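You operate a simulated robot arm through the tools that you are given. There is no shell and no other tool. Be economical: measure what you need, move in short steps, check, and stop when the job is done.

The job below is to be done with a simulated two-armed robot. You get a single attempt, and the scene is never put back.

JOB
Hold the guide wheels carton on the top of the frame bench steady with one hand and put the yellow cap in it with the other.

Only the result counts: the job must be done as asked and must still hold three seconds after the hand-in. Knocking over, shifting, dropping, spilling or breaking anything else fails it. A push-on lid holds only when it is set on centred and level and pressed home; a screw cap is set on level and turned clockwise until tight.

ROBOT AND FRAMES
Two 7-joint arms with two-finger parallel grippers on one trunk, on a base that drives. Base frame: it is fixed to the floor where the robot stands at the start and does not move with it; the origin is under the middle of the robot, x ahead of it, y to its left, z up; the surface under the hand at the start is at about z = 860. Readings come in mm, degrees, newtons and seconds.
The left shoulder is at the start at [70, 163, 1220], the right one opposite. With the tool pointing down near the work surface each hand reaches from about 380 to 880 mm from the robot's upright axis, wherever it stands, measured 20 degrees to its own side. Places, roughly: guide wheels carton [1000, 1000, 1000]. Payload 3.43 kg a hand.
Tool frame (each hand has its own): the origin (TCP) lies between the finger pads and is the grasp point; the fingertips stand 34 mm ahead of it; z points along the fingers, y is the line along which they close. Largest opening 128 mm; finger width 24, thickness 12; the body of the gripper, 48 by 130 mm, starts 96 mm behind the TCP.
Orientation is told as [roll, pitch, yaw] about the base's x, y, z axes, in that order, counted from this pose: with the fingers straight down and closing along the base's y, the tool's x points along the base's -x, its y along +y and its z along -z.

CONTROLS
- The arms move only by the tool send_rows. It takes "left_increments", "right_increments" or both (then of equal length, played together; a hand with none holds still); each is a list of rows, each a list of 7 numbers: the shift along the base's x, y, z in mm, then the turn, a rotation vector about the base's x, y, z in degrees, then the finger opening in mm, from 0 to 128. In form: [[dx, dy, dz, wx, wy, wz, fingers], ...]. A call has 1 to 20 rows; each row is the pose to reach, as a shift and turn from the pose commanded when the call began. Rows are played at 5 a second. More than 50 mm and 8.6 degrees between two rows, or a gripper value outside its range, and nothing of the call is played. Where a pose cannot be reached the arm comes as near as it can. A force on the tool above 40 N (or 10 N above the force at the start of the call, whichever is more), or a blocked arm, ends the call early, and 0.2 s more pass. The fingers move at their own pace (about 153 mm/s each) and stop on an object; they squeeze with about 33 N. The grip force told is the motor's: it shows also when the fingers shut on nothing. Time passes only in rows, and 0.2 s behind the last, so rows that repeat a pose let the fingers close. The reply holds the time, the measured pose of the TCP, the force on the tool along the base axes, the opening and the grip force, in the units named above and with some noise, with the torque about the TCP (base axes, N m) and any sound that the robot's microphone picked up.
- Cameras (640 x 400 px; columns grow to the right, rows downward): "scene" is now at [130.6, -2.8, 1432.6]; the picture's right is [-0.03, -1.00, 0.00], its down [-0.71, 0.02, -0.70] and it looks along [0.70, -0.02, -0.71] (base axes); focal length 249 px, centre (320, 200). "left" rides on the left gripper at [76, 11, -160] in its tool frame; the picture's right is [-0.15, 0.99, 0.00], its down [-0.88, -0.13, -0.46] and it looks along [-0.45, -0.07, 0.89] (tool axes); focal length 234 px, centre (320, 200). "right" rides on the right gripper at [76, -11, -160] in its tool frame; the picture's right is [0.15, 0.99, 0.00], its down [-0.88, 0.13, -0.46] and it looks along [-0.45, 0.07, 0.89] (tool axes); focal length 234 px, centre (320, 200). There is no depth. A picture from a camera that has moved, and an enlarged one, comes with that camera's place and axes in the base frame and with its lens.
- capture(camera): a new picture of that camera. The clock stands still meanwhile.
- raise_lower(by): slides the trunk up (or, below 0, down) by that many mm; the arms and the scene camera ride with it, the base frame stays. It gives what a move gives, with no picture.
- drive_base(legs): drives the robot by 1 to 6 legs, each [ahead, left, turn to the left] in mm, mm and degrees, along the robot's own axes; the way and the turn of a leg run together, so that a leg with both is an arc; at most 1500 mm and 180 degrees a leg. The arms and the cameras ride along, it lands a little off, and it stops where it bumps. It gives what a move gives.
- pan_tilt(pan, tilt): turns the head with the scene camera to pan (to the left, within 86 degrees either way) and tilt (down, from -29 to 69), counted from straight ahead of the robot. It gives what a move gives.
- enlarge(camera, box): a new picture of the part [left, top, right, bottom] of that camera's present view, enlarged. The clock stands still meanwhile.
- finish_job(): hands the job in; it is judged then, once.

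Go step by step. Nothing tells you exact positions but the pictures and the camera data: compare them with the known pose of the tool, close in by small moves and look again before you grip or let go. The budget is 120 turns and 100 pictures, counting those below and the enlarged ones. Unless the task says otherwise, let go and move clear before handing in, and close with one line.

The tools are called after "Call:" by a JSON object that holds its "name" and its "arguments". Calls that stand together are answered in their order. send_rows: Moves the arms, as the interface text tells. Its arguments: {"type":"object","properties":{"left_increments":{"type":"array","items":{"type":"array","items":{"type":"number"}}},"right_increments":{"type":"array","items":{"type":"array","items":{"type":"number"}}}},"required":[]} The other tools are called the same way: raise_lower (by) slides the trunk up or down; drive_base (legs) drives the base; pan_tilt (pan, tilt) turns the head that bears the scene camera; capture (camera) takes a picture; enlarge (camera, box) takes an enlarged picture of a part of a camera's view; finish_job () hands the job in.

At the start:

```text
t: 0.0
left_tcp_pos: [405.8, 171.6, 1113.3]
left_orientation: [-0.1, 0.0, 0.0]
left_wrist_force: [0.1, 0.7, -0.5]
left_wrist_torque: [-0.01, 0.02, 0.01]
left_width: 127.9
left_grip_force: 0.0
right_tcp_pos: [405.4, -173.4, 1095.2]
right_orientation: [0.0, 0.0, 0.1]
right_wrist_force: [0.9, -0.3, -0.2]
right_wrist_torque: [0.01, -0.01, 0.0]
right_width: 128.1
right_grip_force: 0.1
trunk travel left (down, up): [-700.0, 240.0]
robot x, y, heading: [0.1, -0.1, 0.0]
head pan, tilt: [-1.5, 45.6]
```

scene: 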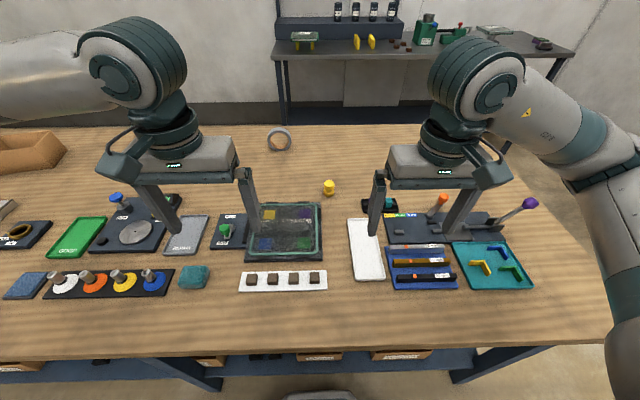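
right: 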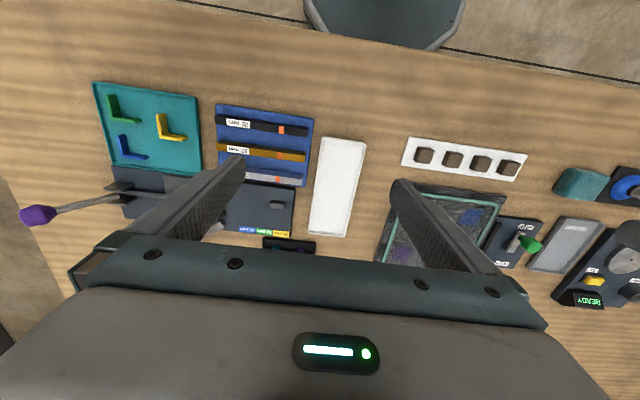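
left: 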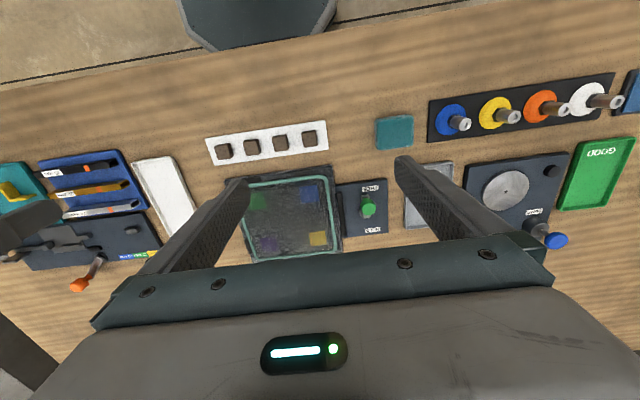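

I see a work bench with a yellow cap near the middle and an open carton at the far left. I'll turn the head left to view the carton, and enlarge the yellow cap.

Call:
{"name": "enlarge", "arguments": {"camera": "scene", "box": [260, 120, 400, 220]}}

Call:
{"name": "pan_tilt", "arguments": {"pan": 45, "tilt": 30}}

Call:
{"name": "capture", "arguments": {"camera": "scene"}}

```text
4.00 times, centred on (330, 170) of scene
camera zoom: at [130.6, -2.8, 1432.6], right [-0.03, -1.0, 0.0], down [-0.71, 0.02, -0.7], along [0.7, -0.02, -0.71], focal length 994 px, centre (280, 320)
```

zoom: 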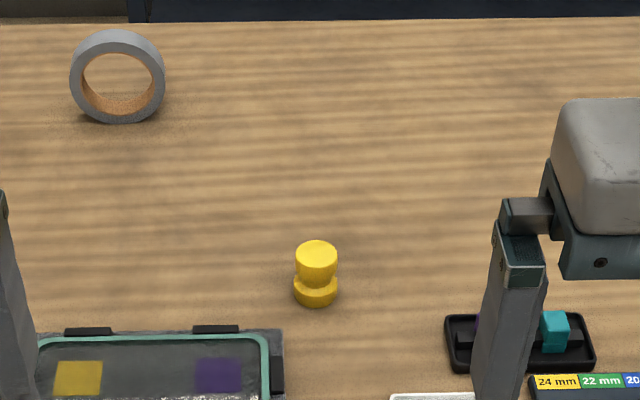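

```text
t: 1.1
left_tcp_pos: [406.3, 172.6, 1113.1]
left_orientation: [0.0, -0.1, 0.0]
left_wrist_force: [-0.5, -0.1, 0.5]
left_wrist_torque: [0.0, 0.0, 0.03]
left_width: 128.0
left_grip_force: 0.1
right_tcp_pos: [405.9, -173.0, 1094.4]
right_orientation: [0.0, 0.0, 0.1]
right_wrist_force: [-0.4, 0.3, -0.8]
right_wrist_torque: [-0.01, 0.0, -0.02]
right_width: 127.9
right_grip_force: 0.0
trunk travel left (down, up): [-700.0, 240.0]
robot x, y, heading: [0.9, -1.7, -0.3]
head pan, tilt: [45.0, 30.0]
```

```text
95 pictures are left
camera scene: at [113.9, 63.3, 1456.1], right [0.71, -0.71, 0.0], down [-0.35, -0.35, -0.87], along [0.61, 0.61, -0.5], focal length 249 px, centre (320, 200)
```

scene: 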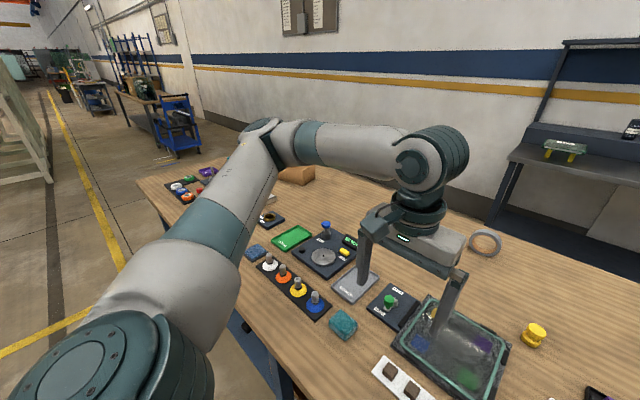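

The yellow cap stands at about [717, -50, 860] and the carton seems to be at about [935, 1040], on the left of this same bench. I'll bring the right hand above the cap to look.

Call:
{"name": "send_rows", "arguments": {"right_increments": [[45, 20, 0, 0, 0, 0, 128], [90, 41, 0, 0, 0, 0, 128], [135, 62, 0, 0, 0, 0, 110], [180, 83, -10, 0, 0, 0, 90], [225, 104, -20, 0, 0, 0, 80], [260, 123, -40, 0, 0, 0, 80], [270, 123, -60, 0, 0, 0, 80], [270, 123, -60, 0, 0, 0, 80]]}}

Call:
{"name": "capture", "arguments": {"camera": "right"}}

Call:
{"name": "pan_tilt", "arguments": {"pan": 0, "tilt": 45}}

Call:
{"name": "capture", "arguments": {"camera": "scene"}}

```text
refused: row 4 steps farther than a row can; nothing moved
```

```text
94 pictures are left
camera right: at [329.2, -184.2, 1254.2], right [-0.15, 0.99, 0.0], down [0.88, 0.13, 0.46], along [0.45, 0.07, -0.89], focal length 234 px, centre (320, 200)
```

right: 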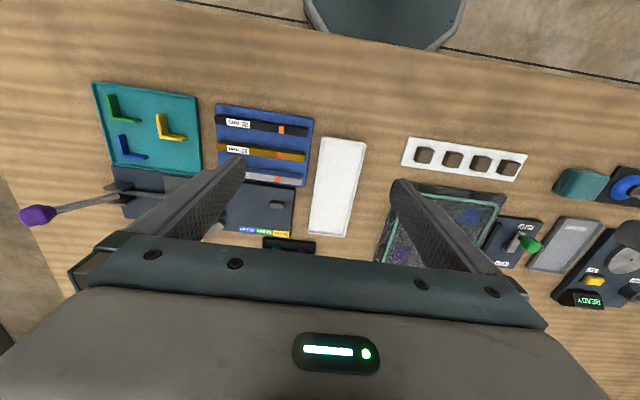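

```text
t: 2.3
left_tcp_pos: [406.2, 171.2, 1111.4]
left_orientation: [0.0, 0.0, 0.1]
left_wrist_force: [0.7, 0.0, 0.0]
left_wrist_torque: [0.0, -0.02, 0.01]
left_width: 128.2
left_grip_force: 0.0
right_tcp_pos: [405.3, -173.2, 1095.5]
right_orientation: [0.0, 0.0, 0.1]
right_wrist_force: [-0.1, -1.6, 0.3]
right_wrist_torque: [-0.04, -0.01, 0.0]
right_width: 127.9
right_grip_force: 0.1
trunk travel left (down, up): [-700.0, 240.0]
robot x, y, heading: [3.3, 2.5, -0.2]
head pan, tilt: [0.0, 45.0]
```

```text
93 pictures are left
camera scene: at [131.2, -0.5, 1433.5], right [0.0, -1.0, 0.0], down [-0.71, 0.0, -0.71], along [0.71, 0.0, -0.71], focal length 249 px, centre (320, 200)
```

scene: 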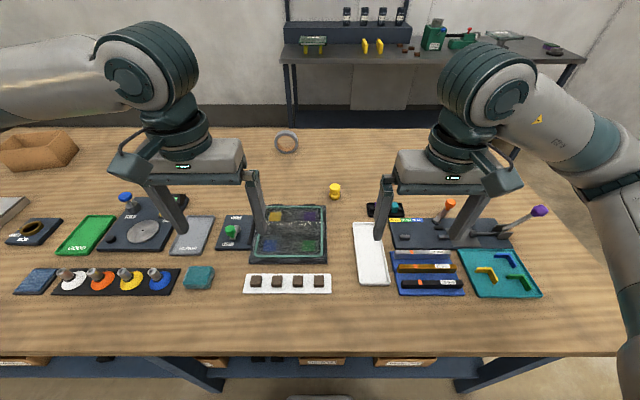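

The cap is at about [722, -50]. I move the right hand nearer with shorter steps.

Call:
{"name": "send_rows", "arguments": {"right_increments": [[40, 15, 0, 0, 0, 0, 128], [80, 33, 0, 0, 0, 0, 128], [120, 51, 0, 0, 0, 0, 110], [160, 69, -5, 0, 0, 0, 90], [200, 87, -15, 0, 0, 0, 80], [240, 105, -30, 0, 0, 0, 80], [270, 123, -50, 0, 0, 0, 80], [280, 123, -60, 0, 0, 0, 80], [280, 123, -60, 0, 0, 0, 80]]}}

Call:
{"name": "capture", "arguments": {"camera": "right"}}

```text
t: 4.3
left_tcp_pos: [406.6, 172.7, 1112.2]
left_orientation: [-0.1, -0.1, 0.0]
left_wrist_force: [0.9, 0.0, -0.8]
left_wrist_torque: [0.0, -0.01, 0.04]
left_width: 128.2
left_grip_force: 0.1
right_tcp_pos: [685.7, -48.8, 1035.2]
right_orientation: [-0.1, -0.1, 0.0]
right_wrist_force: [-0.3, 0.1, 0.1]
right_wrist_torque: [-0.01, 0.0, -0.01]
right_width: 79.9
right_grip_force: 0.0
trunk travel left (down, up): [-700.0, 240.0]
robot x, y, heading: [-4.6, 1.8, -0.1]
head pan, tilt: [0.0, 45.0]
```

```text
92 pictures are left
camera right: at [609.2, -60.3, 1194.5], right [-0.15, 0.99, 0.0], down [0.88, 0.13, 0.46], along [0.45, 0.07, -0.89], focal length 234 px, centre (320, 200)
```

right: 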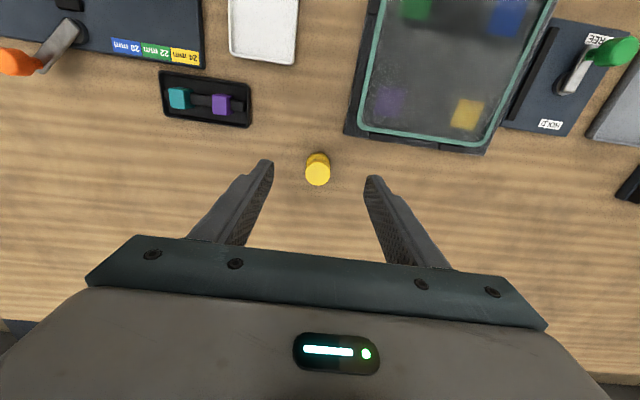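

The cap is at about [720, -46], centred between the fingers. I move over it and descend part way.

Call:
{"name": "send_rows", "arguments": {"right_increments": [[20, 2, -10, 0, 0, 0, 70], [34, 3, -40, 0, 0, 0, 70], [34, 3, -80, 0, 0, 0, 70], [34, 3, -80, 0, 0, 0, 70]]}}

Call:
{"name": "capture", "arguments": {"camera": "right"}}

Call:
{"name": "enlarge", "arguments": {"camera": "scene", "box": [260, 120, 420, 220]}}

```text
t: 5.3
left_tcp_pos: [405.6, 171.2, 1111.8]
left_orientation: [-0.1, -0.1, 0.0]
left_wrist_force: [0.2, 0.2, -0.9]
left_wrist_torque: [-0.01, -0.01, -0.02]
left_width: 127.9
left_grip_force: 0.1
right_tcp_pos: [719.6, -47.9, 954.7]
right_orientation: [0.0, 0.0, 0.0]
right_wrist_force: [0.5, 0.0, -0.6]
right_wrist_torque: [0.01, -0.02, -0.02]
right_width: 70.1
right_grip_force: 0.2
trunk travel left (down, up): [-700.0, 240.0]
robot x, y, heading: [-0.9, 1.5, 0.0]
head pan, tilt: [0.0, 45.0]
```

```text
91 pictures are left
camera right: at [642.7, -59.0, 1113.4], right [-0.15, 0.99, 0.0], down [0.88, 0.13, 0.46], along [0.45, 0.07, -0.89], focal length 234 px, centre (320, 200)
```

right: 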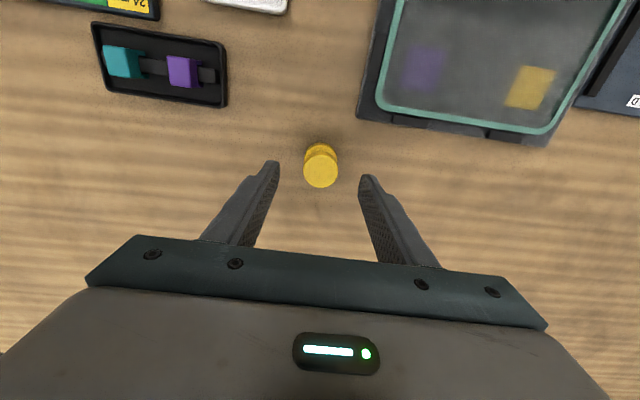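

```text
4.00 times, centred on (340, 170) of scene
camera zoom: at [130.8, -0.2, 1433.5], right [0.0, -1.0, 0.0], down [-0.71, 0.0, -0.71], along [0.71, 0.0, -0.71], focal length 994 px, centre (240, 320)
```

zoom: 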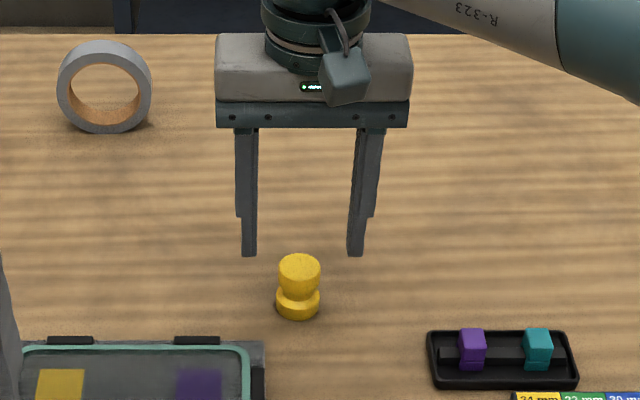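

Centred on the cap. I go down 56 mm (fingertips just above the table) and close.

Call:
{"name": "send_rows", "arguments": {"right_increments": [[0, 0, -30, 0, 0, 0, 70], [0, 0, -56, 0, 0, 0, 70], [0, 0, -56, 0, 0, 0, 20], [0, 0, -56, 0, 0, 0, 20], [0, 0, -56, 0, 0, 0, 20], [0, 0, -56, 0, 0, 0, 20]]}}

Call:
{"name": "capture", "arguments": {"camera": "right"}}

```text
t: 6.7
left_tcp_pos: [406.8, 172.3, 1112.8]
left_orientation: [0.0, 0.0, 0.0]
left_wrist_force: [-0.2, 0.5, 0.7]
left_wrist_torque: [0.03, 0.0, 0.01]
left_width: 128.0
left_grip_force: 0.0
right_tcp_pos: [717.6, -45.8, 897.3]
right_orientation: [0.0, 0.0, 0.1]
right_wrist_force: [1.0, -0.4, -0.8]
right_wrist_torque: [-0.02, -0.01, -0.01]
right_width: 34.5
right_grip_force: 33.0
trunk travel left (down, up): [-700.0, 240.0]
robot x, y, heading: [0.3, -2.8, 0.1]
head pan, tilt: [0.0, 45.0]
```

```text
89 pictures are left
camera right: at [641.9, -57.3, 1058.3], right [-0.15, 0.99, 0.0], down [0.88, 0.13, 0.46], along [0.45, 0.07, -0.89], focal length 234 px, centre (320, 200)
```

right: 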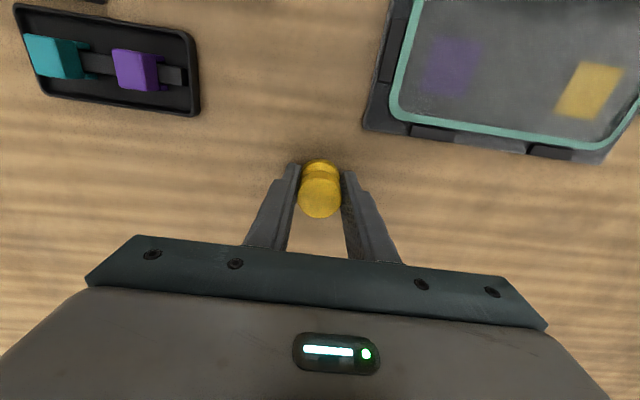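

The cap is gripped (34.5 mm, 33 N). I lift it and retract the hand.

Call:
{"name": "send_rows", "arguments": {"right_increments": [[0, 0, 40, 0, 0, 0, 20], [0, 0, 85, 0, 0, 0, 20], [-10, 0, 130, 0, 0, 0, 20], [-40, -20, 165, 0, 0, 0, 20], [-80, -30, 190, 0, 0, 0, 20], [-125, -45, 205, 0, 0, 0, 20], [-170, -60, 205, 0, 0, 0, 20], [-215, -75, 205, 0, 0, 0, 20], [-260, -90, 205, 0, 0, 0, 20], [-305, -105, 205, 0, 0, 0, 20], [-305, -125, 205, 0, 0, 0, 20]]}}

Call:
{"name": "pan_tilt", "arguments": {"pan": 60, "tilt": 20}}

Call:
{"name": "capture", "arguments": {"camera": "scene"}}

Call:
{"name": "capture", "arguments": {"camera": "right"}}

```text
refused: row 4 steps farther than a row can; nothing moved
```

```text
t: 8.0
left_tcp_pos: [405.9, 172.6, 1112.1]
left_orientation: [0.0, 0.1, 0.0]
left_wrist_force: [0.5, 0.0, 0.3]
left_wrist_torque: [0.01, 0.0, 0.0]
left_width: 127.9
left_grip_force: 0.0
right_tcp_pos: [719.8, -46.0, 899.0]
right_orientation: [0.0, -0.1, 0.0]
right_wrist_force: [-0.1, 0.1, 0.3]
right_wrist_torque: [0.01, 0.0, -0.02]
right_width: 34.5
right_grip_force: 32.8
trunk travel left (down, up): [-700.0, 240.0]
robot x, y, heading: [1.5, 0.1, -0.0]
head pan, tilt: [60.0, 20.0]
```

```text
88 pictures are left
camera scene: at [96.6, 80.1, 1472.1], right [0.87, -0.5, 0.0], down [-0.17, -0.3, -0.94], along [0.47, 0.81, -0.34], focal length 249 px, centre (320, 200)
```

scene: 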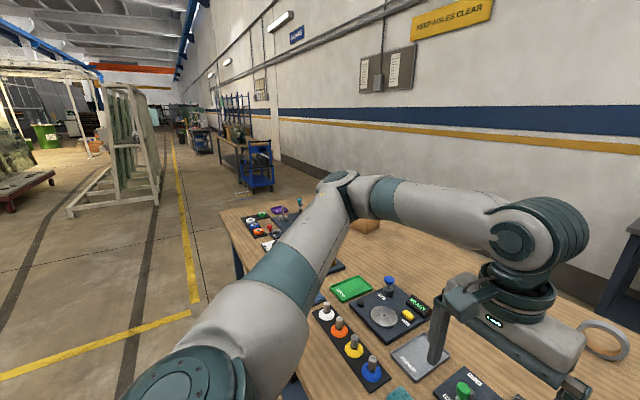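

```text
87 pictures are left
camera right: at [642.0, -57.3, 1058.3], right [-0.15, 0.99, 0.0], down [0.88, 0.13, 0.46], along [0.45, 0.07, -0.89], focal length 234 px, centre (320, 200)
```

right: 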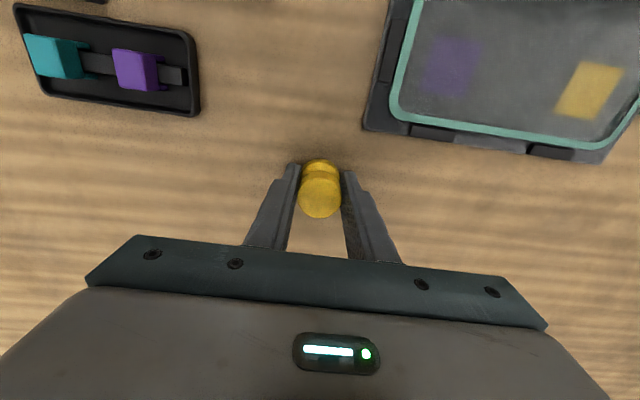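

The rows were too long in one step; I redo the lift with smaller ones.

Call:
{"name": "send_rows", "arguments": {"right_increments": [[0, 0, 40, 0, 0, 0, 20], [0, 0, 85, 0, 0, 0, 20], [-10, 0, 130, 0, 0, 0, 20], [-30, -15, 160, 0, 0, 0, 20], [-65, -30, 185, 0, 0, 0, 20], [-105, -45, 200, 0, 0, 0, 20], [-150, -60, 205, 0, 0, 0, 20], [-195, -75, 205, 0, 0, 0, 20], [-240, -90, 205, 0, 0, 0, 20], [-280, -105, 205, 0, 0, 0, 20], [-305, -125, 205, 0, 0, 0, 20], [-305, -125, 205, 0, 0, 0, 20]]}}

Call:
{"name": "capture", "arguments": {"camera": "right"}}

Call:
{"name": "pan_tilt", "arguments": {"pan": 30, "tilt": 30}}

Call:
{"name": "capture", "arguments": {"camera": "scene"}}

```text
t: 10.6
left_tcp_pos: [407.8, 173.4, 1112.2]
left_orientation: [0.0, 0.1, 0.0]
left_wrist_force: [-0.1, -0.9, -0.4]
left_wrist_torque: [0.03, 0.05, -0.01]
left_width: 128.0
left_grip_force: 0.1
right_tcp_pos: [413.5, -173.1, 1105.0]
right_orientation: [0.0, 0.0, 0.0]
right_wrist_force: [0.0, 0.9, 0.4]
right_wrist_torque: [-0.05, 0.01, 0.01]
right_width: 34.3
right_grip_force: 32.4
trunk travel left (down, up): [-700.0, 240.0]
robot x, y, heading: [3.7, -1.4, 0.0]
head pan, tilt: [60.0, 20.0]
```

```text
86 pictures are left
camera right: at [337.7, -184.1, 1264.1], right [-0.15, 0.99, 0.0], down [0.88, 0.13, 0.46], along [0.45, 0.07, -0.89], focal length 234 px, centre (320, 200)
```

right: 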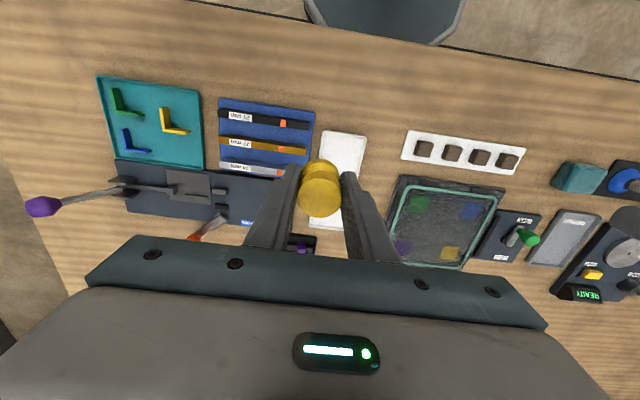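

```text
t: 11.5
left_tcp_pos: [406.6, 172.4, 1111.7]
left_orientation: [-0.1, -0.1, -0.1]
left_wrist_force: [-0.2, 0.4, 0.2]
left_wrist_torque: [0.02, 0.03, -0.05]
left_width: 128.3
left_grip_force: 0.0
right_tcp_pos: [413.9, -173.7, 1105.2]
right_orientation: [0.1, 0.0, 0.0]
right_wrist_force: [-0.9, 0.2, -1.3]
right_wrist_torque: [0.01, -0.01, -0.02]
right_width: 34.2
right_grip_force: 33.3
trunk travel left (down, up): [-700.0, 240.0]
robot x, y, heading: [1.2, -0.2, 0.2]
head pan, tilt: [30.0, 30.0]
```

```text
85 pictures are left
camera scene: at [128.1, 44.7, 1456.1], right [0.5, -0.87, 0.0], down [-0.43, -0.25, -0.87], along [0.75, 0.43, -0.5], focal length 249 px, centre (320, 200)
```

scene: 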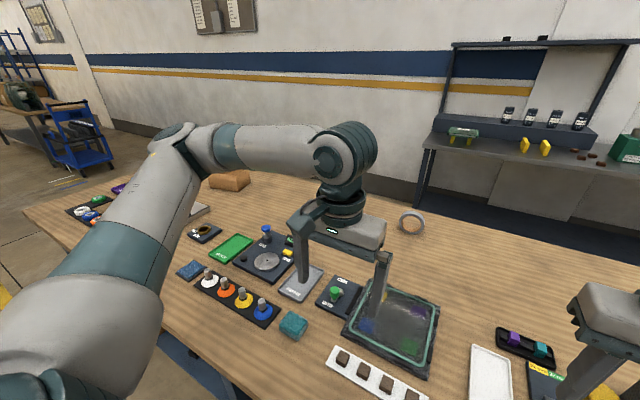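

The cap is held. The carton is at the back-left of the bench; I drive left to see it from closer.

Call:
{"name": "drive_base", "arguments": {"legs": [[-60, 1000, 0]]}}

Call:
{"name": "pan_tilt", "arguments": {"pan": 0, "tilt": 40}}

Call:
{"name": "capture", "arguments": {"camera": "scene"}}

```text
t: 16.7
left_tcp_pos: [351.7, 1163.1, 1111.9]
left_orientation: [0.0, 0.0, -0.6]
left_wrist_force: [0.7, 0.4, 0.1]
left_wrist_torque: [-0.01, -0.01, -0.03]
left_width: 128.3
left_grip_force: 0.0
right_tcp_pos: [356.9, 818.1, 1105.7]
right_orientation: [0.0, 0.0, -0.5]
right_wrist_force: [-0.7, -0.2, -0.5]
right_wrist_torque: [-0.01, -0.02, -0.02]
right_width: 34.5
right_grip_force: 33.3
trunk travel left (down, up): [-700.0, 240.0]
robot x, y, heading: [-55.4, 1000.2, -0.5]
head pan, tilt: [30.0, 30.0]
```

```text
t: 17.6
left_tcp_pos: [352.7, 1162.8, 1112.4]
left_orientation: [0.0, 0.0, -0.6]
left_wrist_force: [-0.5, -0.8, -0.3]
left_wrist_torque: [0.0, -0.01, -0.01]
left_width: 128.1
left_grip_force: 0.1
right_tcp_pos: [357.1, 817.8, 1104.5]
right_orientation: [0.1, 0.0, -0.6]
right_wrist_force: [0.5, 0.2, -0.9]
right_wrist_torque: [-0.02, -0.04, 0.02]
right_width: 34.6
right_grip_force: 32.9
trunk travel left (down, up): [-700.0, 240.0]
robot x, y, heading: [-56.0, 994.8, -0.8]
head pan, tilt: [0.0, 40.0]
```

```text
84 pictures are left
camera scene: at [80.0, 994.2, 1440.7], right [-0.01, -1.0, 0.0], down [-0.64, 0.01, -0.77], along [0.77, -0.01, -0.64], focal length 249 px, centre (320, 200)
```

scene: 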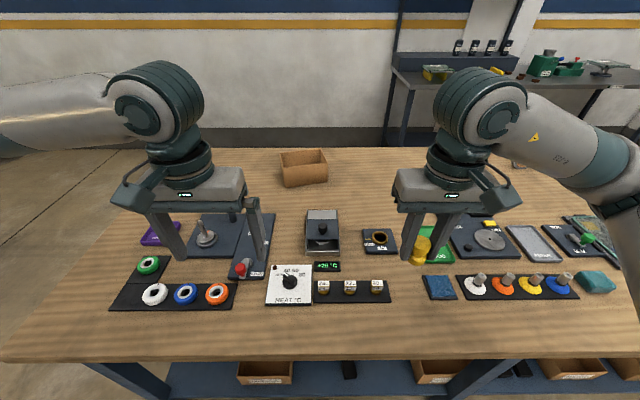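

Call:
{"name": "enlarge", "arguments": {"camera": "scene", "box": [240, 130, 400, 230]}}

Call:
{"name": "pan_tilt", "arguments": {"pan": 0, "tilt": 69}}

Call:
{"name": "capture", "arguments": {"camera": "scene"}}

```text
4.00 times, centred on (320, 180) of scene
camera zoom: at [80.0, 994.2, 1440.7], right [-0.01, -1.0, 0.0], down [-0.64, 0.01, -0.77], along [0.77, -0.01, -0.64], focal length 994 px, centre (320, 280)
```

zoom: 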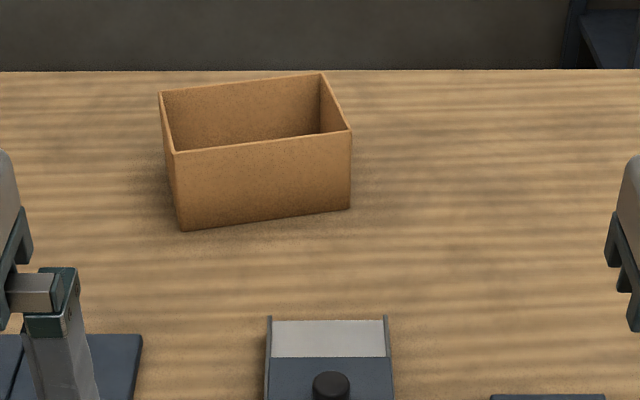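

```text
t: 18.6
left_tcp_pos: [352.0, 1164.6, 1112.0]
left_orientation: [0.0, -0.1, -0.6]
left_wrist_force: [-0.6, 0.8, -0.2]
left_wrist_torque: [-0.01, 0.0, -0.01]
left_width: 127.8
left_grip_force: 0.0
right_tcp_pos: [357.1, 819.0, 1104.4]
right_orientation: [0.0, -0.1, -0.6]
right_wrist_force: [-0.5, 0.0, -0.5]
right_wrist_torque: [-0.02, 0.06, 0.04]
right_width: 34.7
right_grip_force: 33.4
trunk travel left (down, up): [-700.0, 240.0]
robot x, y, heading: [-54.0, 997.2, -0.8]
head pan, tilt: [0.0, 68.8]
```

```text
82 pictures are left
camera scene: at [50.9, 994.6, 1404.7], right [-0.01, -1.0, 0.0], down [-0.93, 0.01, -0.36], along [0.36, 0.0, -0.93], focal length 249 px, centre (320, 200)
```

scene: 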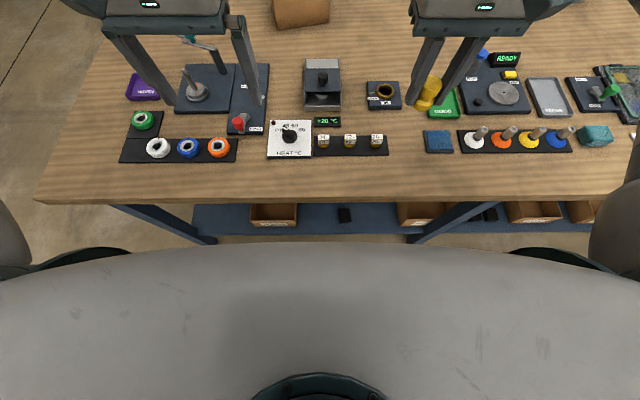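

The carton is empty-looking, centred about [930, 1050], roughly 169 x 114 x 90 mm, turned ~12°. It is beyond easy reach from the front, so I drive round the left end of the bench to its back side, keeping well clear.

Call:
{"name": "drive_base", "arguments": {"legs": [[-150, 0, 0], [0, 1350, 0], [1500, 0, 0], [500, 0, 0], [0, 0, 180]]}}

Call:
{"name": "pan_tilt", "arguments": {"pan": 60, "tilt": 25}}

Call:
{"name": "capture", "arguments": {"camera": "scene"}}

```text
t: 43.2
left_tcp_pos: [1407.9, 2179.7, 1113.3]
left_orientation: [0.1, 0.0, -178.3]
left_wrist_force: [0.4, -0.3, -0.5]
left_wrist_torque: [0.02, 0.01, -0.03]
left_width: 128.1
left_grip_force: 0.0
right_tcp_pos: [1390.6, 2523.7, 1104.1]
right_orientation: [0.0, 0.0, -178.3]
right_wrist_force: [0.6, 0.6, -0.1]
right_wrist_torque: [0.01, -0.03, -0.03]
right_width: 34.3
right_grip_force: 33.1
trunk travel left (down, up): [-700.0, 240.0]
robot x, y, heading: [1807.9, 2361.6, -178.2]
head pan, tilt: [0.0, 68.8]
```

```text
t: 44.5
left_tcp_pos: [1409.0, 2179.5, 1112.7]
left_orientation: [0.0, 0.0, -178.3]
left_wrist_force: [0.4, 0.4, 0.5]
left_wrist_torque: [0.01, -0.01, -0.01]
left_width: 128.1
left_grip_force: 0.1
right_tcp_pos: [1390.3, 2524.6, 1103.7]
right_orientation: [0.1, 0.0, -178.3]
right_wrist_force: [0.1, -0.3, -1.1]
right_wrist_torque: [0.0, -0.03, -0.01]
right_width: 34.3
right_grip_force: 32.8
trunk travel left (down, up): [-700.0, 240.0]
robot x, y, heading: [1812.8, 2360.2, -178.3]
head pan, tilt: [60.0, 25.0]
```

```text
81 pictures are left
camera scene: at [1715.2, 2280.0, 1464.0], right [-0.88, 0.47, 0.0], down [0.2, 0.37, -0.91], along [-0.43, -0.8, -0.42], focal length 249 px, centre (320, 200)
```

scene: 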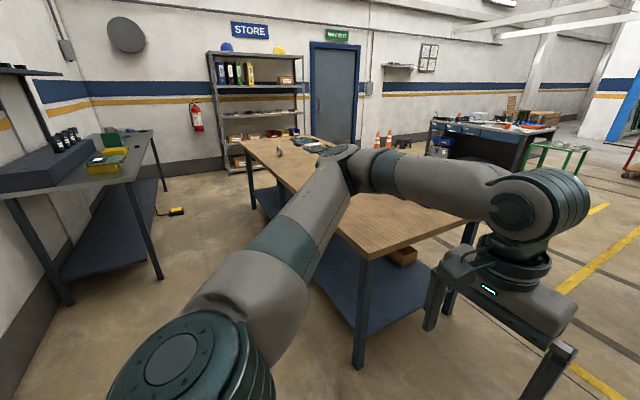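

The back aisle is clear. I drive sideways along the back of the bench until facing the carton.

Call:
{"name": "drive_base", "arguments": {"legs": [[0, 0, -1.7], [0, 1320, 0]]}}

Call:
{"name": "pan_tilt", "arguments": {"pan": 0, "tilt": 45}}

Call:
{"name": "capture", "arguments": {"camera": "scene"}}

```text
t: 51.5
left_tcp_pos: [1424.7, 853.8, 1113.5]
left_orientation: [0.0, 0.0, -178.7]
left_wrist_force: [0.4, -0.2, -0.1]
left_wrist_torque: [0.0, -0.01, -0.01]
left_width: 127.8
left_grip_force: 0.1
right_tcp_pos: [1406.7, 1198.6, 1106.1]
right_orientation: [-0.1, -0.1, -178.7]
right_wrist_force: [0.3, 0.6, 0.2]
right_wrist_torque: [0.02, -0.02, 0.0]
right_width: 34.4
right_grip_force: 32.9
trunk travel left (down, up): [-700.0, 240.0]
robot x, y, heading: [1826.1, 1035.2, -178.6]
head pan, tilt: [60.0, 25.0]
```

```text
t: 52.9
left_tcp_pos: [1424.5, 854.5, 1113.7]
left_orientation: [-0.1, 0.0, -178.8]
left_wrist_force: [-0.5, -0.1, -0.4]
left_wrist_torque: [0.02, -0.03, -0.03]
left_width: 127.8
left_grip_force: 0.0
right_tcp_pos: [1408.0, 1197.9, 1105.9]
right_orientation: [0.0, 0.0, -178.7]
right_wrist_force: [-1.2, 0.4, -0.8]
right_wrist_torque: [-0.02, -0.03, 0.02]
right_width: 34.3
right_grip_force: 33.2
trunk travel left (down, up): [-700.0, 240.0]
robot x, y, heading: [1823.5, 1033.7, -178.7]
head pan, tilt: [0.0, 45.0]
```

```text
80 pictures are left
camera scene: at [1694.0, 1031.0, 1433.5], right [-0.02, 1.0, 0.0], down [0.71, 0.02, -0.71], along [-0.71, -0.02, -0.71], focal length 249 px, centre (320, 200)
```

scene: 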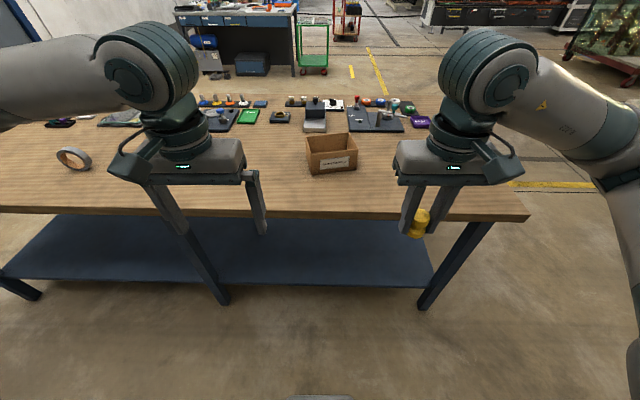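

The carton with its label faces me now. I drive 290 mm ahead, stopping well short of the bench edge (x ≈ 1194).

Call:
{"name": "drive_base", "arguments": {"legs": [[290, 0, 0]]}}

Call:
{"name": "capture", "arguments": {"camera": "scene"}}

Call:
{"name": "enlarge", "arguments": {"camera": "scene", "box": [260, 120, 420, 220]}}

```text
t: 54.8
left_tcp_pos: [1138.8, 846.8, 1113.1]
left_orientation: [-0.1, 0.1, -178.7]
left_wrist_force: [-0.8, 1.1, 0.1]
left_wrist_torque: [0.0, 0.01, -0.01]
left_width: 128.0
left_grip_force: 0.0
right_tcp_pos: [1122.9, 1191.8, 1105.5]
right_orientation: [0.0, 0.0, -178.7]
right_wrist_force: [0.6, -0.6, 0.6]
right_wrist_torque: [0.01, 0.03, 0.01]
right_width: 34.6
right_grip_force: 33.1
trunk travel left (down, up): [-700.0, 240.0]
robot x, y, heading: [1541.4, 1027.5, -178.8]
head pan, tilt: [0.0, 45.0]
```

```text
79 pictures are left
camera scene: at [1408.8, 1024.6, 1433.6], right [-0.02, 1.0, 0.0], down [0.71, 0.02, -0.71], along [-0.71, -0.02, -0.71], focal length 249 px, centre (320, 200)
```

scene: 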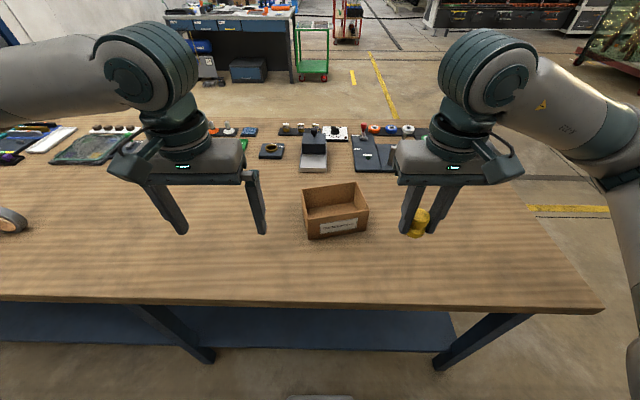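

```text
4.00 times, centred on (340, 170) of scene
camera zoom: at [1408.8, 1024.6, 1433.6], right [-0.02, 1.0, 0.0], down [0.71, 0.02, -0.71], along [-0.71, -0.02, -0.71], focal length 994 px, centre (240, 320)
```

zoom: 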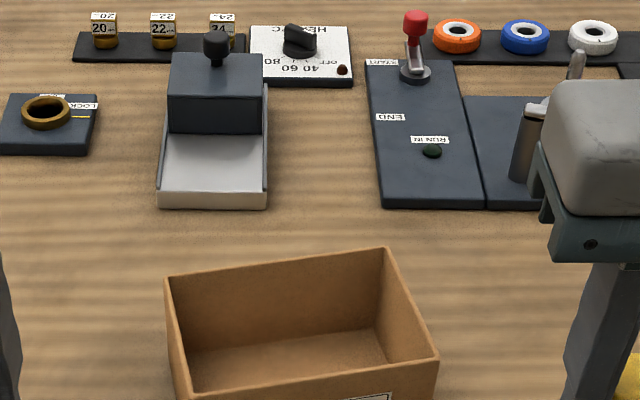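

Call:
{"name": "enlarge", "arguments": {"camera": "scene", "box": [280, 170, 400, 245]}}

```text
5.33 times, centred on (340, 208) of scene
camera zoom: at [1408.8, 1024.6, 1433.6], right [-0.02, 1.0, 0.0], down [0.71, 0.02, -0.71], along [-0.71, -0.02, -0.71], focal length 1326 px, centre (213, 160)
```

zoom: 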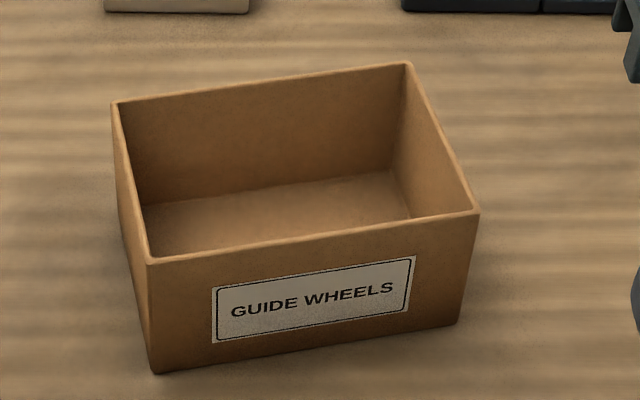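

The label reads GUIDE WHEELS; the rim is at z ≈ 950, corners about (995,983), (959,1143), (883,955), (848,1117). I bring the left hand above the left short wall, aligned to it, and turn the right hand about 90° outward so that the two grippers won't clash.

Call:
{"name": "send_rows", "arguments": {"left_increments": [[-15, 9, 0, 0, 0, 1, 110], [-32, 18, -5, 0, 0, 2, 90], [-50, 27, -10, 0, 0, 3, 70], [-67, 40, -15, 0, 0, 4, 50], [-84, 50, -20, 0, 0, 5, 50], [-100, 61, -25, 0, 0, 6, 50], [-117, 70, -30, 0, 0, 7, 50], [-134, 80, -35, 0, 0, 8, 50], [-150, 91, -40, 0, 0, 9, 50], [-167, 102, -45, 0, 0, 10, 50], [-184, 112, -50, 0, 0, 11, 50], [-200, 122, -50, 0, 0, 11.7, 50], [-200, 122, -50, 0, 0, 11.7, 50]], "right_increments": [[0, 0, 0, 0, 0, 8.5, 20], [0, 0, 0, 0, 0, 17, 20], [0, 0, 0, 0, 0, 25.5, 20], [0, 0, 0, 0, 0, 34, 20], [0, 0, 0, 0, 0, 42.5, 20], [0, 0, 0, 0, 0, 51, 20], [0, 0, 0, 0, 0, 59.5, 20], [0, 0, 0, 0, 0, 68, 20], [0, 0, 0, 0, 0, 76.5, 20], [0, 0, 0, 0, 0, 85, 20], [0, 0, 0, 0, 0, 93.5, 20], [0, 0, 0, 0, 0, 101.7, 20], [0, 0, 0, 0, 0, 101.7, 20]]}}

Call:
{"name": "capture", "arguments": {"camera": "scene"}}

Call:
{"name": "capture", "arguments": {"camera": "left"}}

```text
t: 57.6
left_tcp_pos: [939.2, 970.4, 1061.6]
left_orientation: [0.0, 0.0, -167.0]
left_wrist_force: [-1.0, 1.0, -0.3]
left_wrist_torque: [0.01, -0.01, 0.0]
left_width: 49.8
left_grip_force: 0.1
right_tcp_pos: [1161.2, 1171.1, 1107.1]
right_orientation: [0.1, 0.0, -77.0]
right_wrist_force: [-0.2, 0.5, -0.9]
right_wrist_torque: [-0.01, 0.01, 0.01]
right_width: 34.5
right_grip_force: 33.6
right hand out of reach, approached as far as the arm can: row 11, 12, 13
trunk travel left (down, up): [-700.0, 240.0]
robot x, y, heading: [1540.1, 1024.8, -178.8]
head pan, tilt: [0.0, 45.0]
```

```text
76 pictures are left
camera scene: at [1408.3, 1025.4, 1433.5], right [-0.02, 1.0, 0.0], down [0.71, 0.02, -0.71], along [-0.71, -0.02, -0.71], focal length 249 px, centre (320, 200)
```

scene: 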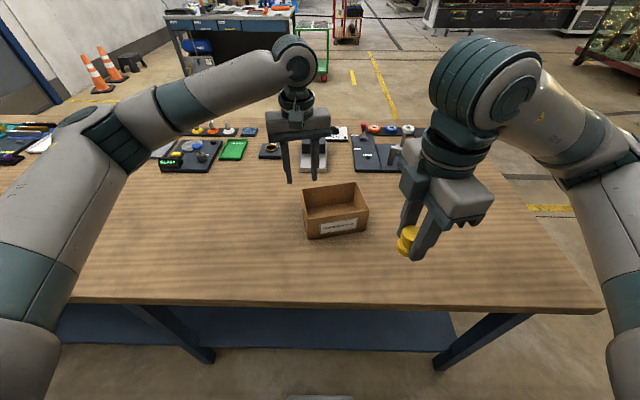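

```text
75 pictures are left
camera left: at [1013.6, 976.4, 1222.2], right [0.08, -1.0, 0.0], down [-0.89, -0.07, 0.46], along [-0.45, -0.04, -0.89], focal length 234 px, centre (320, 200)
```

left: 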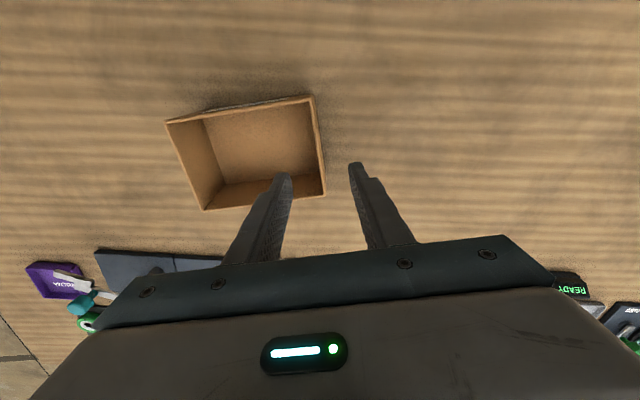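

The left hand is centred over the left wall of the carton to within a few mm. I lower it so the fingers straddle the wall and check before closing.

Call:
{"name": "send_rows", "arguments": {"left_increments": [[0, 0, -40, 0, 0, 0, 50], [0, 0, -80, 0, 0, 0, 50], [0, 0, -115, 0, 0, 0, 50], [0, 0, -115, 0, 0, 0, 50]]}}

Call:
{"name": "capture", "arguments": {"camera": "left"}}

Call:
{"name": "enlarge", "arguments": {"camera": "scene", "box": [260, 140, 420, 240]}}

```text
t: 58.6
left_tcp_pos: [939.0, 969.1, 946.7]
left_orientation: [0.0, 0.0, -167.0]
left_wrist_force: [-0.1, 0.0, 0.3]
left_wrist_torque: [0.0, 0.0, 0.02]
left_width: 50.3
left_grip_force: 0.0
right_tcp_pos: [1159.6, 1171.3, 1107.1]
right_orientation: [0.1, -0.1, -77.1]
right_wrist_force: [-0.5, 0.0, -1.1]
right_wrist_torque: [0.0, 0.0, -0.03]
right_width: 34.3
right_grip_force: 32.9
trunk travel left (down, up): [-700.0, 240.0]
robot x, y, heading: [1541.8, 1026.3, -178.8]
head pan, tilt: [0.0, 45.0]
```

```text
74 pictures are left
camera left: at [1014.8, 974.7, 1107.2], right [0.08, -1.0, 0.0], down [-0.89, -0.07, 0.46], along [-0.45, -0.04, -0.89], focal length 234 px, centre (320, 200)
```

left: 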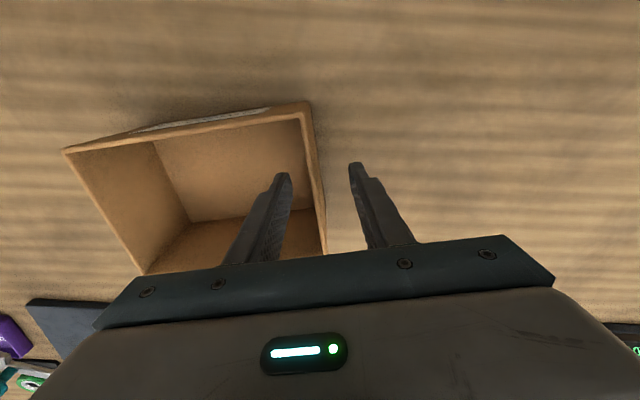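

```text
4.00 times, centred on (340, 190) of scene
camera zoom: at [1408.4, 1024.8, 1433.5], right [-0.02, 1.0, 0.0], down [0.71, 0.02, -0.71], along [-0.71, -0.02, -0.71], focal length 994 px, centre (240, 240)
```

zoom: 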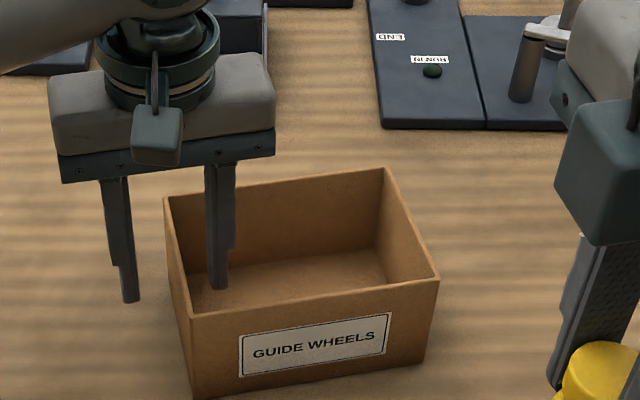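

The fingers straddle the wall evenly. I close the left hand on it.

Call:
{"name": "send_rows", "arguments": {"left_increments": [[0, 0, 0, 0, 0, 0, 25], [0, 0, 0, 0, 0, 0, 10], [0, 0, 0, 0, 0, 0, 0], [0, 0, 0, 0, 0, 0, 0]]}}

Call:
{"name": "enlarge", "arguments": {"camera": "scene", "box": [260, 140, 420, 240]}}

```text
t: 59.6
left_tcp_pos: [939.0, 968.4, 947.8]
left_orientation: [0.0, 0.0, -167.1]
left_wrist_force: [-0.6, 0.2, -1.0]
left_wrist_torque: [-0.01, 0.01, 0.0]
left_width: 3.7
left_grip_force: 32.9
right_tcp_pos: [1160.1, 1171.9, 1106.7]
right_orientation: [0.1, -0.1, -77.1]
right_wrist_force: [-0.2, 0.1, -0.7]
right_wrist_torque: [0.0, -0.03, 0.0]
right_width: 34.4
right_grip_force: 32.7
trunk travel left (down, up): [-700.0, 240.0]
robot x, y, heading: [1539.4, 1029.9, -178.8]
head pan, tilt: [0.0, 45.0]
```

```text
4.00 times, centred on (340, 190) of scene
camera zoom: at [1408.2, 1024.6, 1433.4], right [-0.02, 1.0, 0.0], down [0.71, 0.02, -0.71], along [-0.71, -0.02, -0.71], focal length 994 px, centre (240, 240)
```

zoom: 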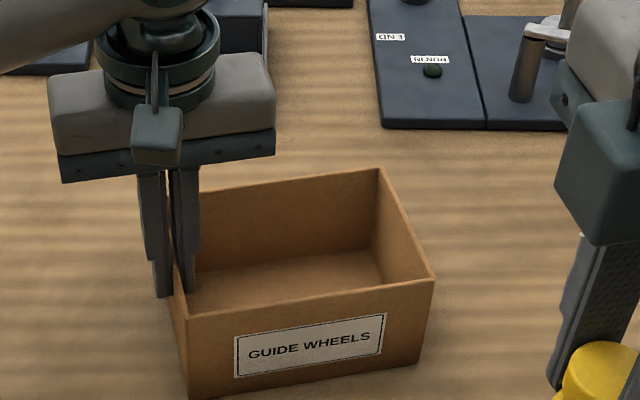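

The carton is held firmly (3.7 mm wall, 33 N). Now the right hand goes above the right half of the carton.

Call:
{"name": "send_rows", "arguments": {"right_increments": [[-40, -5, 0, 0, 0, 0, 20], [-80, -20, 0, 0, 0, 0, 20], [-120, -35, 0, 0, 0, 0, 20], [-160, -50, -10, 0, 0, 0, 20], [-200, -70, -20, 0, 0, 0, 20], [-200, -70, -20, 0, 0, 0, 20]]}}

Call:
{"name": "capture", "arguments": {"camera": "scene"}}

Call:
{"name": "capture", "arguments": {"camera": "right"}}

```text
t: 61.0
left_tcp_pos: [939.7, 968.0, 947.1]
left_orientation: [0.0, 0.0, -166.9]
left_wrist_force: [0.9, -0.2, 0.2]
left_wrist_torque: [0.08, -0.03, -0.02]
left_width: 3.3
left_grip_force: 33.0
right_tcp_pos: [1126.0, 1082.1, 1102.5]
right_orientation: [0.0, 0.0, -77.0]
right_wrist_force: [0.5, 0.4, -0.5]
right_wrist_torque: [0.03, 0.05, 0.01]
right_width: 34.4
right_grip_force: 33.1
right hand out of reach, approached as far as the arm can: row 1, 2, 3, 4, 5, 6
trunk travel left (down, up): [-700.0, 240.0]
robot x, y, heading: [1538.9, 1025.2, -178.3]
head pan, tilt: [0.0, 45.0]
```

```text
71 pictures are left
camera scene: at [1408.4, 1025.5, 1433.5], right [-0.02, 1.0, 0.0], down [0.71, 0.02, -0.71], along [-0.71, -0.02, -0.71], focal length 249 px, centre (320, 200)
```

scene: 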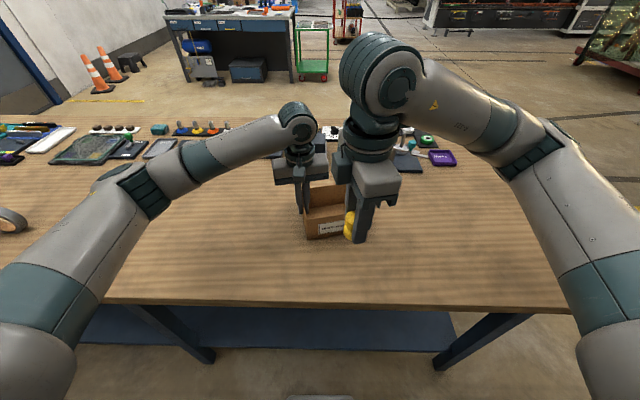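

```text
70 pictures are left
camera right: at [1097.2, 1154.1, 1261.8], right [0.93, 0.36, 0.0], down [0.32, -0.83, 0.46], along [0.16, -0.42, -0.89], focal length 234 px, centre (320, 200)
```

right: 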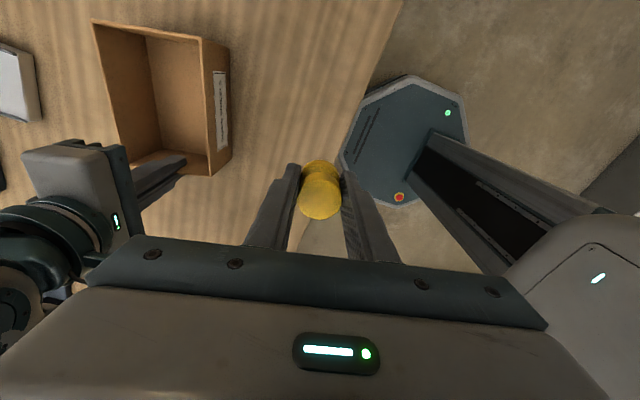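

The right wrist can't hold that turn further out. Instead I'll turn the right hand back parallel to the left one, and re-grip the carton wall nearer the near corner so the slim sides of the two grippers pass each other.

Call:
{"name": "send_rows", "arguments": {"right_increments": [[0, 0, 5, 0, 0, -8.5, 20], [0, 0, 10, 0, 0, -17, 20], [0, 0, 15, 0, 0, -25.5, 20], [0, 0, 20, 0, 0, -34, 20], [0, 0, 20, 0, 0, -42.5, 20], [0, 0, 20, 0, 0, -51, 20], [0, 0, 20, 0, 0, -59.5, 20], [0, 0, 20, 0, 0, -68, 20], [0, 0, 20, 0, 0, -76.5, 20], [0, 0, 20, 0, 0, -85, 20], [0, 0, 20, 0, 0, -90, 20], [0, 0, 20, 0, 0, -90, 20]]}}

Call:
{"name": "capture", "arguments": {"camera": "scene"}}

```text
t: 63.6
left_tcp_pos: [939.4, 968.9, 946.9]
left_orientation: [0.1, -0.1, -167.0]
left_wrist_force: [0.4, -0.6, 0.0]
left_wrist_torque: [-0.02, -0.02, -0.03]
left_width: 3.6
left_grip_force: 32.8
right_tcp_pos: [1123.2, 1083.1, 1128.5]
right_orientation: [0.0, 0.0, -167.1]
right_wrist_force: [-0.3, -0.1, -1.1]
right_wrist_torque: [-0.02, 0.0, 0.0]
right_width: 34.4
right_grip_force: 33.0
trunk travel left (down, up): [-700.0, 240.0]
robot x, y, heading: [1540.6, 1028.3, -178.7]
head pan, tilt: [0.0, 45.0]
```

```text
69 pictures are left
camera scene: at [1408.2, 1024.6, 1433.4], right [-0.02, 1.0, 0.0], down [0.71, 0.02, -0.71], along [-0.71, -0.02, -0.71], focal length 249 px, centre (320, 200)
```

scene: 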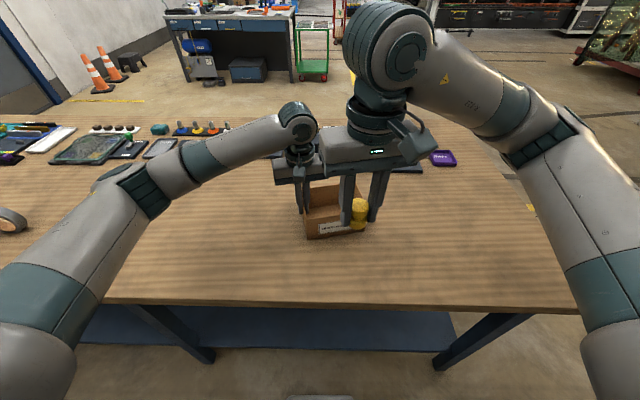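

Right hand is back parallel. Now I loosen the left hand slightly, slide it 34 mm along the wall toward the near corner, and grip again.

Call:
{"name": "send_rows", "arguments": {"left_increments": [[0, 0, 0, 0, 0, 0, 26], [0, 0, 0, 0, 0, 0, 26], [17, 4, 0, 0, 0, 0, 26], [33, 7.6, 0, 0, 0, 0, 26], [33, 7.6, 0, 0, 0, 0, 26], [33, 7.6, 0, 0, 0, 0, 10], [33, 7.6, 0, 0, 0, 0, 0], [33, 7.6, 0, 0, 0, 0, 0]]}}

Call:
{"name": "capture", "arguments": {"camera": "left"}}

Call:
{"name": "capture", "arguments": {"camera": "right"}}

```text
t: 65.4
left_tcp_pos: [970.1, 975.2, 946.8]
left_orientation: [-0.1, 0.0, -167.0]
left_wrist_force: [0.1, -0.5, 0.4]
left_wrist_torque: [-0.04, 0.13, -0.01]
left_width: 3.4
left_grip_force: 33.6
right_tcp_pos: [1124.0, 1084.4, 1128.8]
right_orientation: [0.1, 0.1, -166.9]
right_wrist_force: [0.8, -0.8, -0.5]
right_wrist_torque: [0.02, -0.01, -0.02]
right_width: 34.4
right_grip_force: 32.7
trunk travel left (down, up): [-700.0, 240.0]
robot x, y, heading: [1541.3, 1027.8, -178.9]
head pan, tilt: [0.0, 45.0]
```

```text
68 pictures are left
camera left: at [1046.8, 982.1, 1107.8], right [0.08, -1.0, 0.0], down [-0.89, -0.07, 0.46], along [-0.45, -0.04, -0.89], focal length 234 px, centre (320, 200)
```

left: 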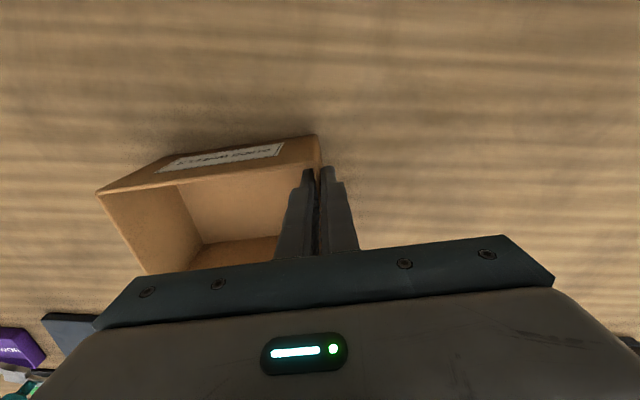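

```text
67 pictures are left
camera right: at [1194.2, 1112.3, 1288.2], right [0.37, -0.93, 0.0], down [-0.83, -0.33, 0.46], along [-0.42, -0.17, -0.89], focal length 234 px, centre (320, 200)
```

right: 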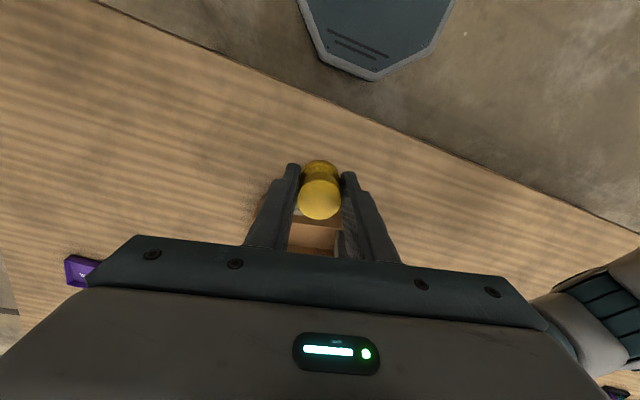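

The grip is taken again; I check with the scene camera whether the carton moved.

Call:
{"name": "enlarge", "arguments": {"camera": "scene", "box": [260, 140, 420, 240]}}

```text
4.00 times, centred on (340, 190) of scene
camera zoom: at [1408.3, 1024.5, 1433.5], right [-0.02, 1.0, 0.0], down [0.71, 0.02, -0.71], along [-0.71, -0.02, -0.71], focal length 994 px, centre (240, 240)
```

zoom: 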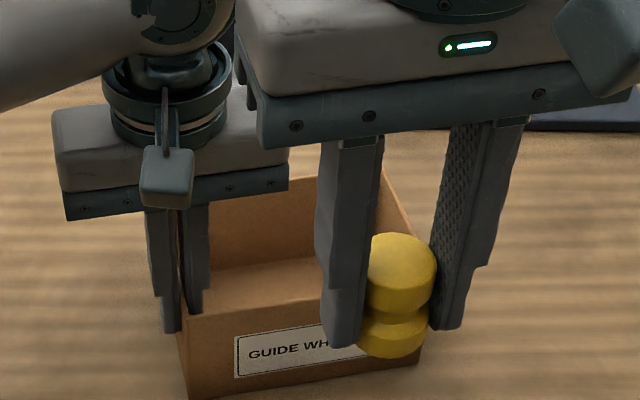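

The carton has not moved. Next the right hand travels to the far right part of the carton, keeping clear of the left wrist.

Call:
{"name": "send_rows", "arguments": {"right_increments": [[-32, 24, 0, 0, 0, 0, 20], [-64, 46, 0, 0, 0, 0, 20], [-110, 46, 0, 0, 0, 0, 20], [-155, 42, 0, 0, 0, 0, 20], [-200, 38, -10, 0, 0, 0, 20], [-238, 35, -20, 0, 0, 0, 20], [-238, 35, -20, 0, 0, 0, 20]]}}

Call:
{"name": "capture", "arguments": {"camera": "scene"}}

Call:
{"name": "capture", "arguments": {"camera": "right"}}

```text
t: 67.0
left_tcp_pos: [972.4, 976.5, 947.9]
left_orientation: [-0.1, 0.0, -167.0]
left_wrist_force: [0.2, 0.2, 0.0]
left_wrist_torque: [0.04, -0.13, 0.03]
left_width: 3.0
left_grip_force: 33.2
right_tcp_pos: [883.5, 1119.7, 1107.7]
right_orientation: [0.0, -0.1, -167.0]
right_wrist_force: [1.4, -0.5, -0.8]
right_wrist_torque: [0.0, 0.03, 0.0]
right_width: 34.1
right_grip_force: 33.2
trunk travel left (down, up): [-700.0, 240.0]
robot x, y, heading: [1542.5, 1027.7, -178.8]
head pan, tilt: [0.0, 45.0]
```

```text
65 pictures are left
camera scene: at [1408.4, 1024.9, 1433.5], right [-0.02, 1.0, 0.0], down [0.71, 0.02, -0.71], along [-0.71, -0.02, -0.71], focal length 249 px, centre (320, 200)
```

scene: 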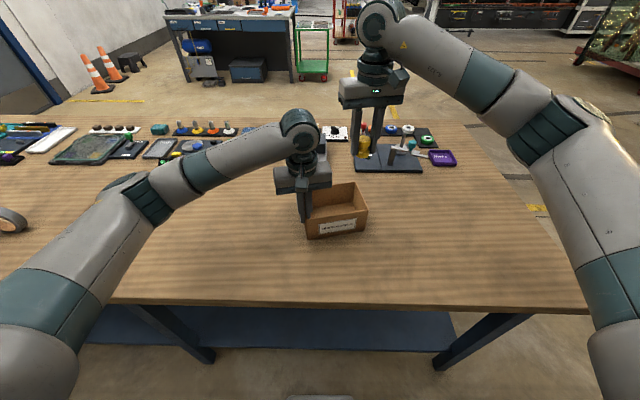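

```text
64 pictures are left
camera right: at [954.0, 1147.8, 1267.6], right [0.37, -0.93, 0.0], down [-0.83, -0.33, 0.46], along [-0.42, -0.17, -0.89], focal length 234 px, centre (320, 200)
```

right: 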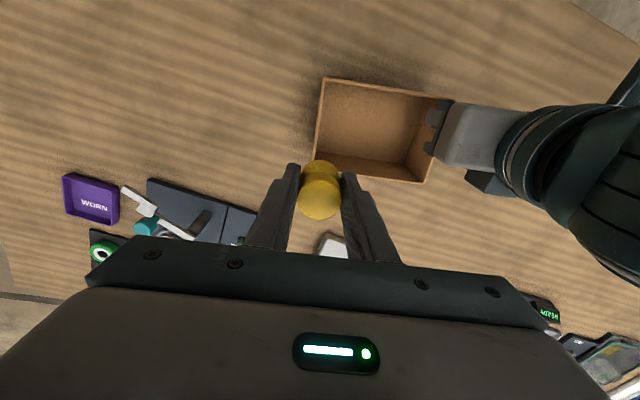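

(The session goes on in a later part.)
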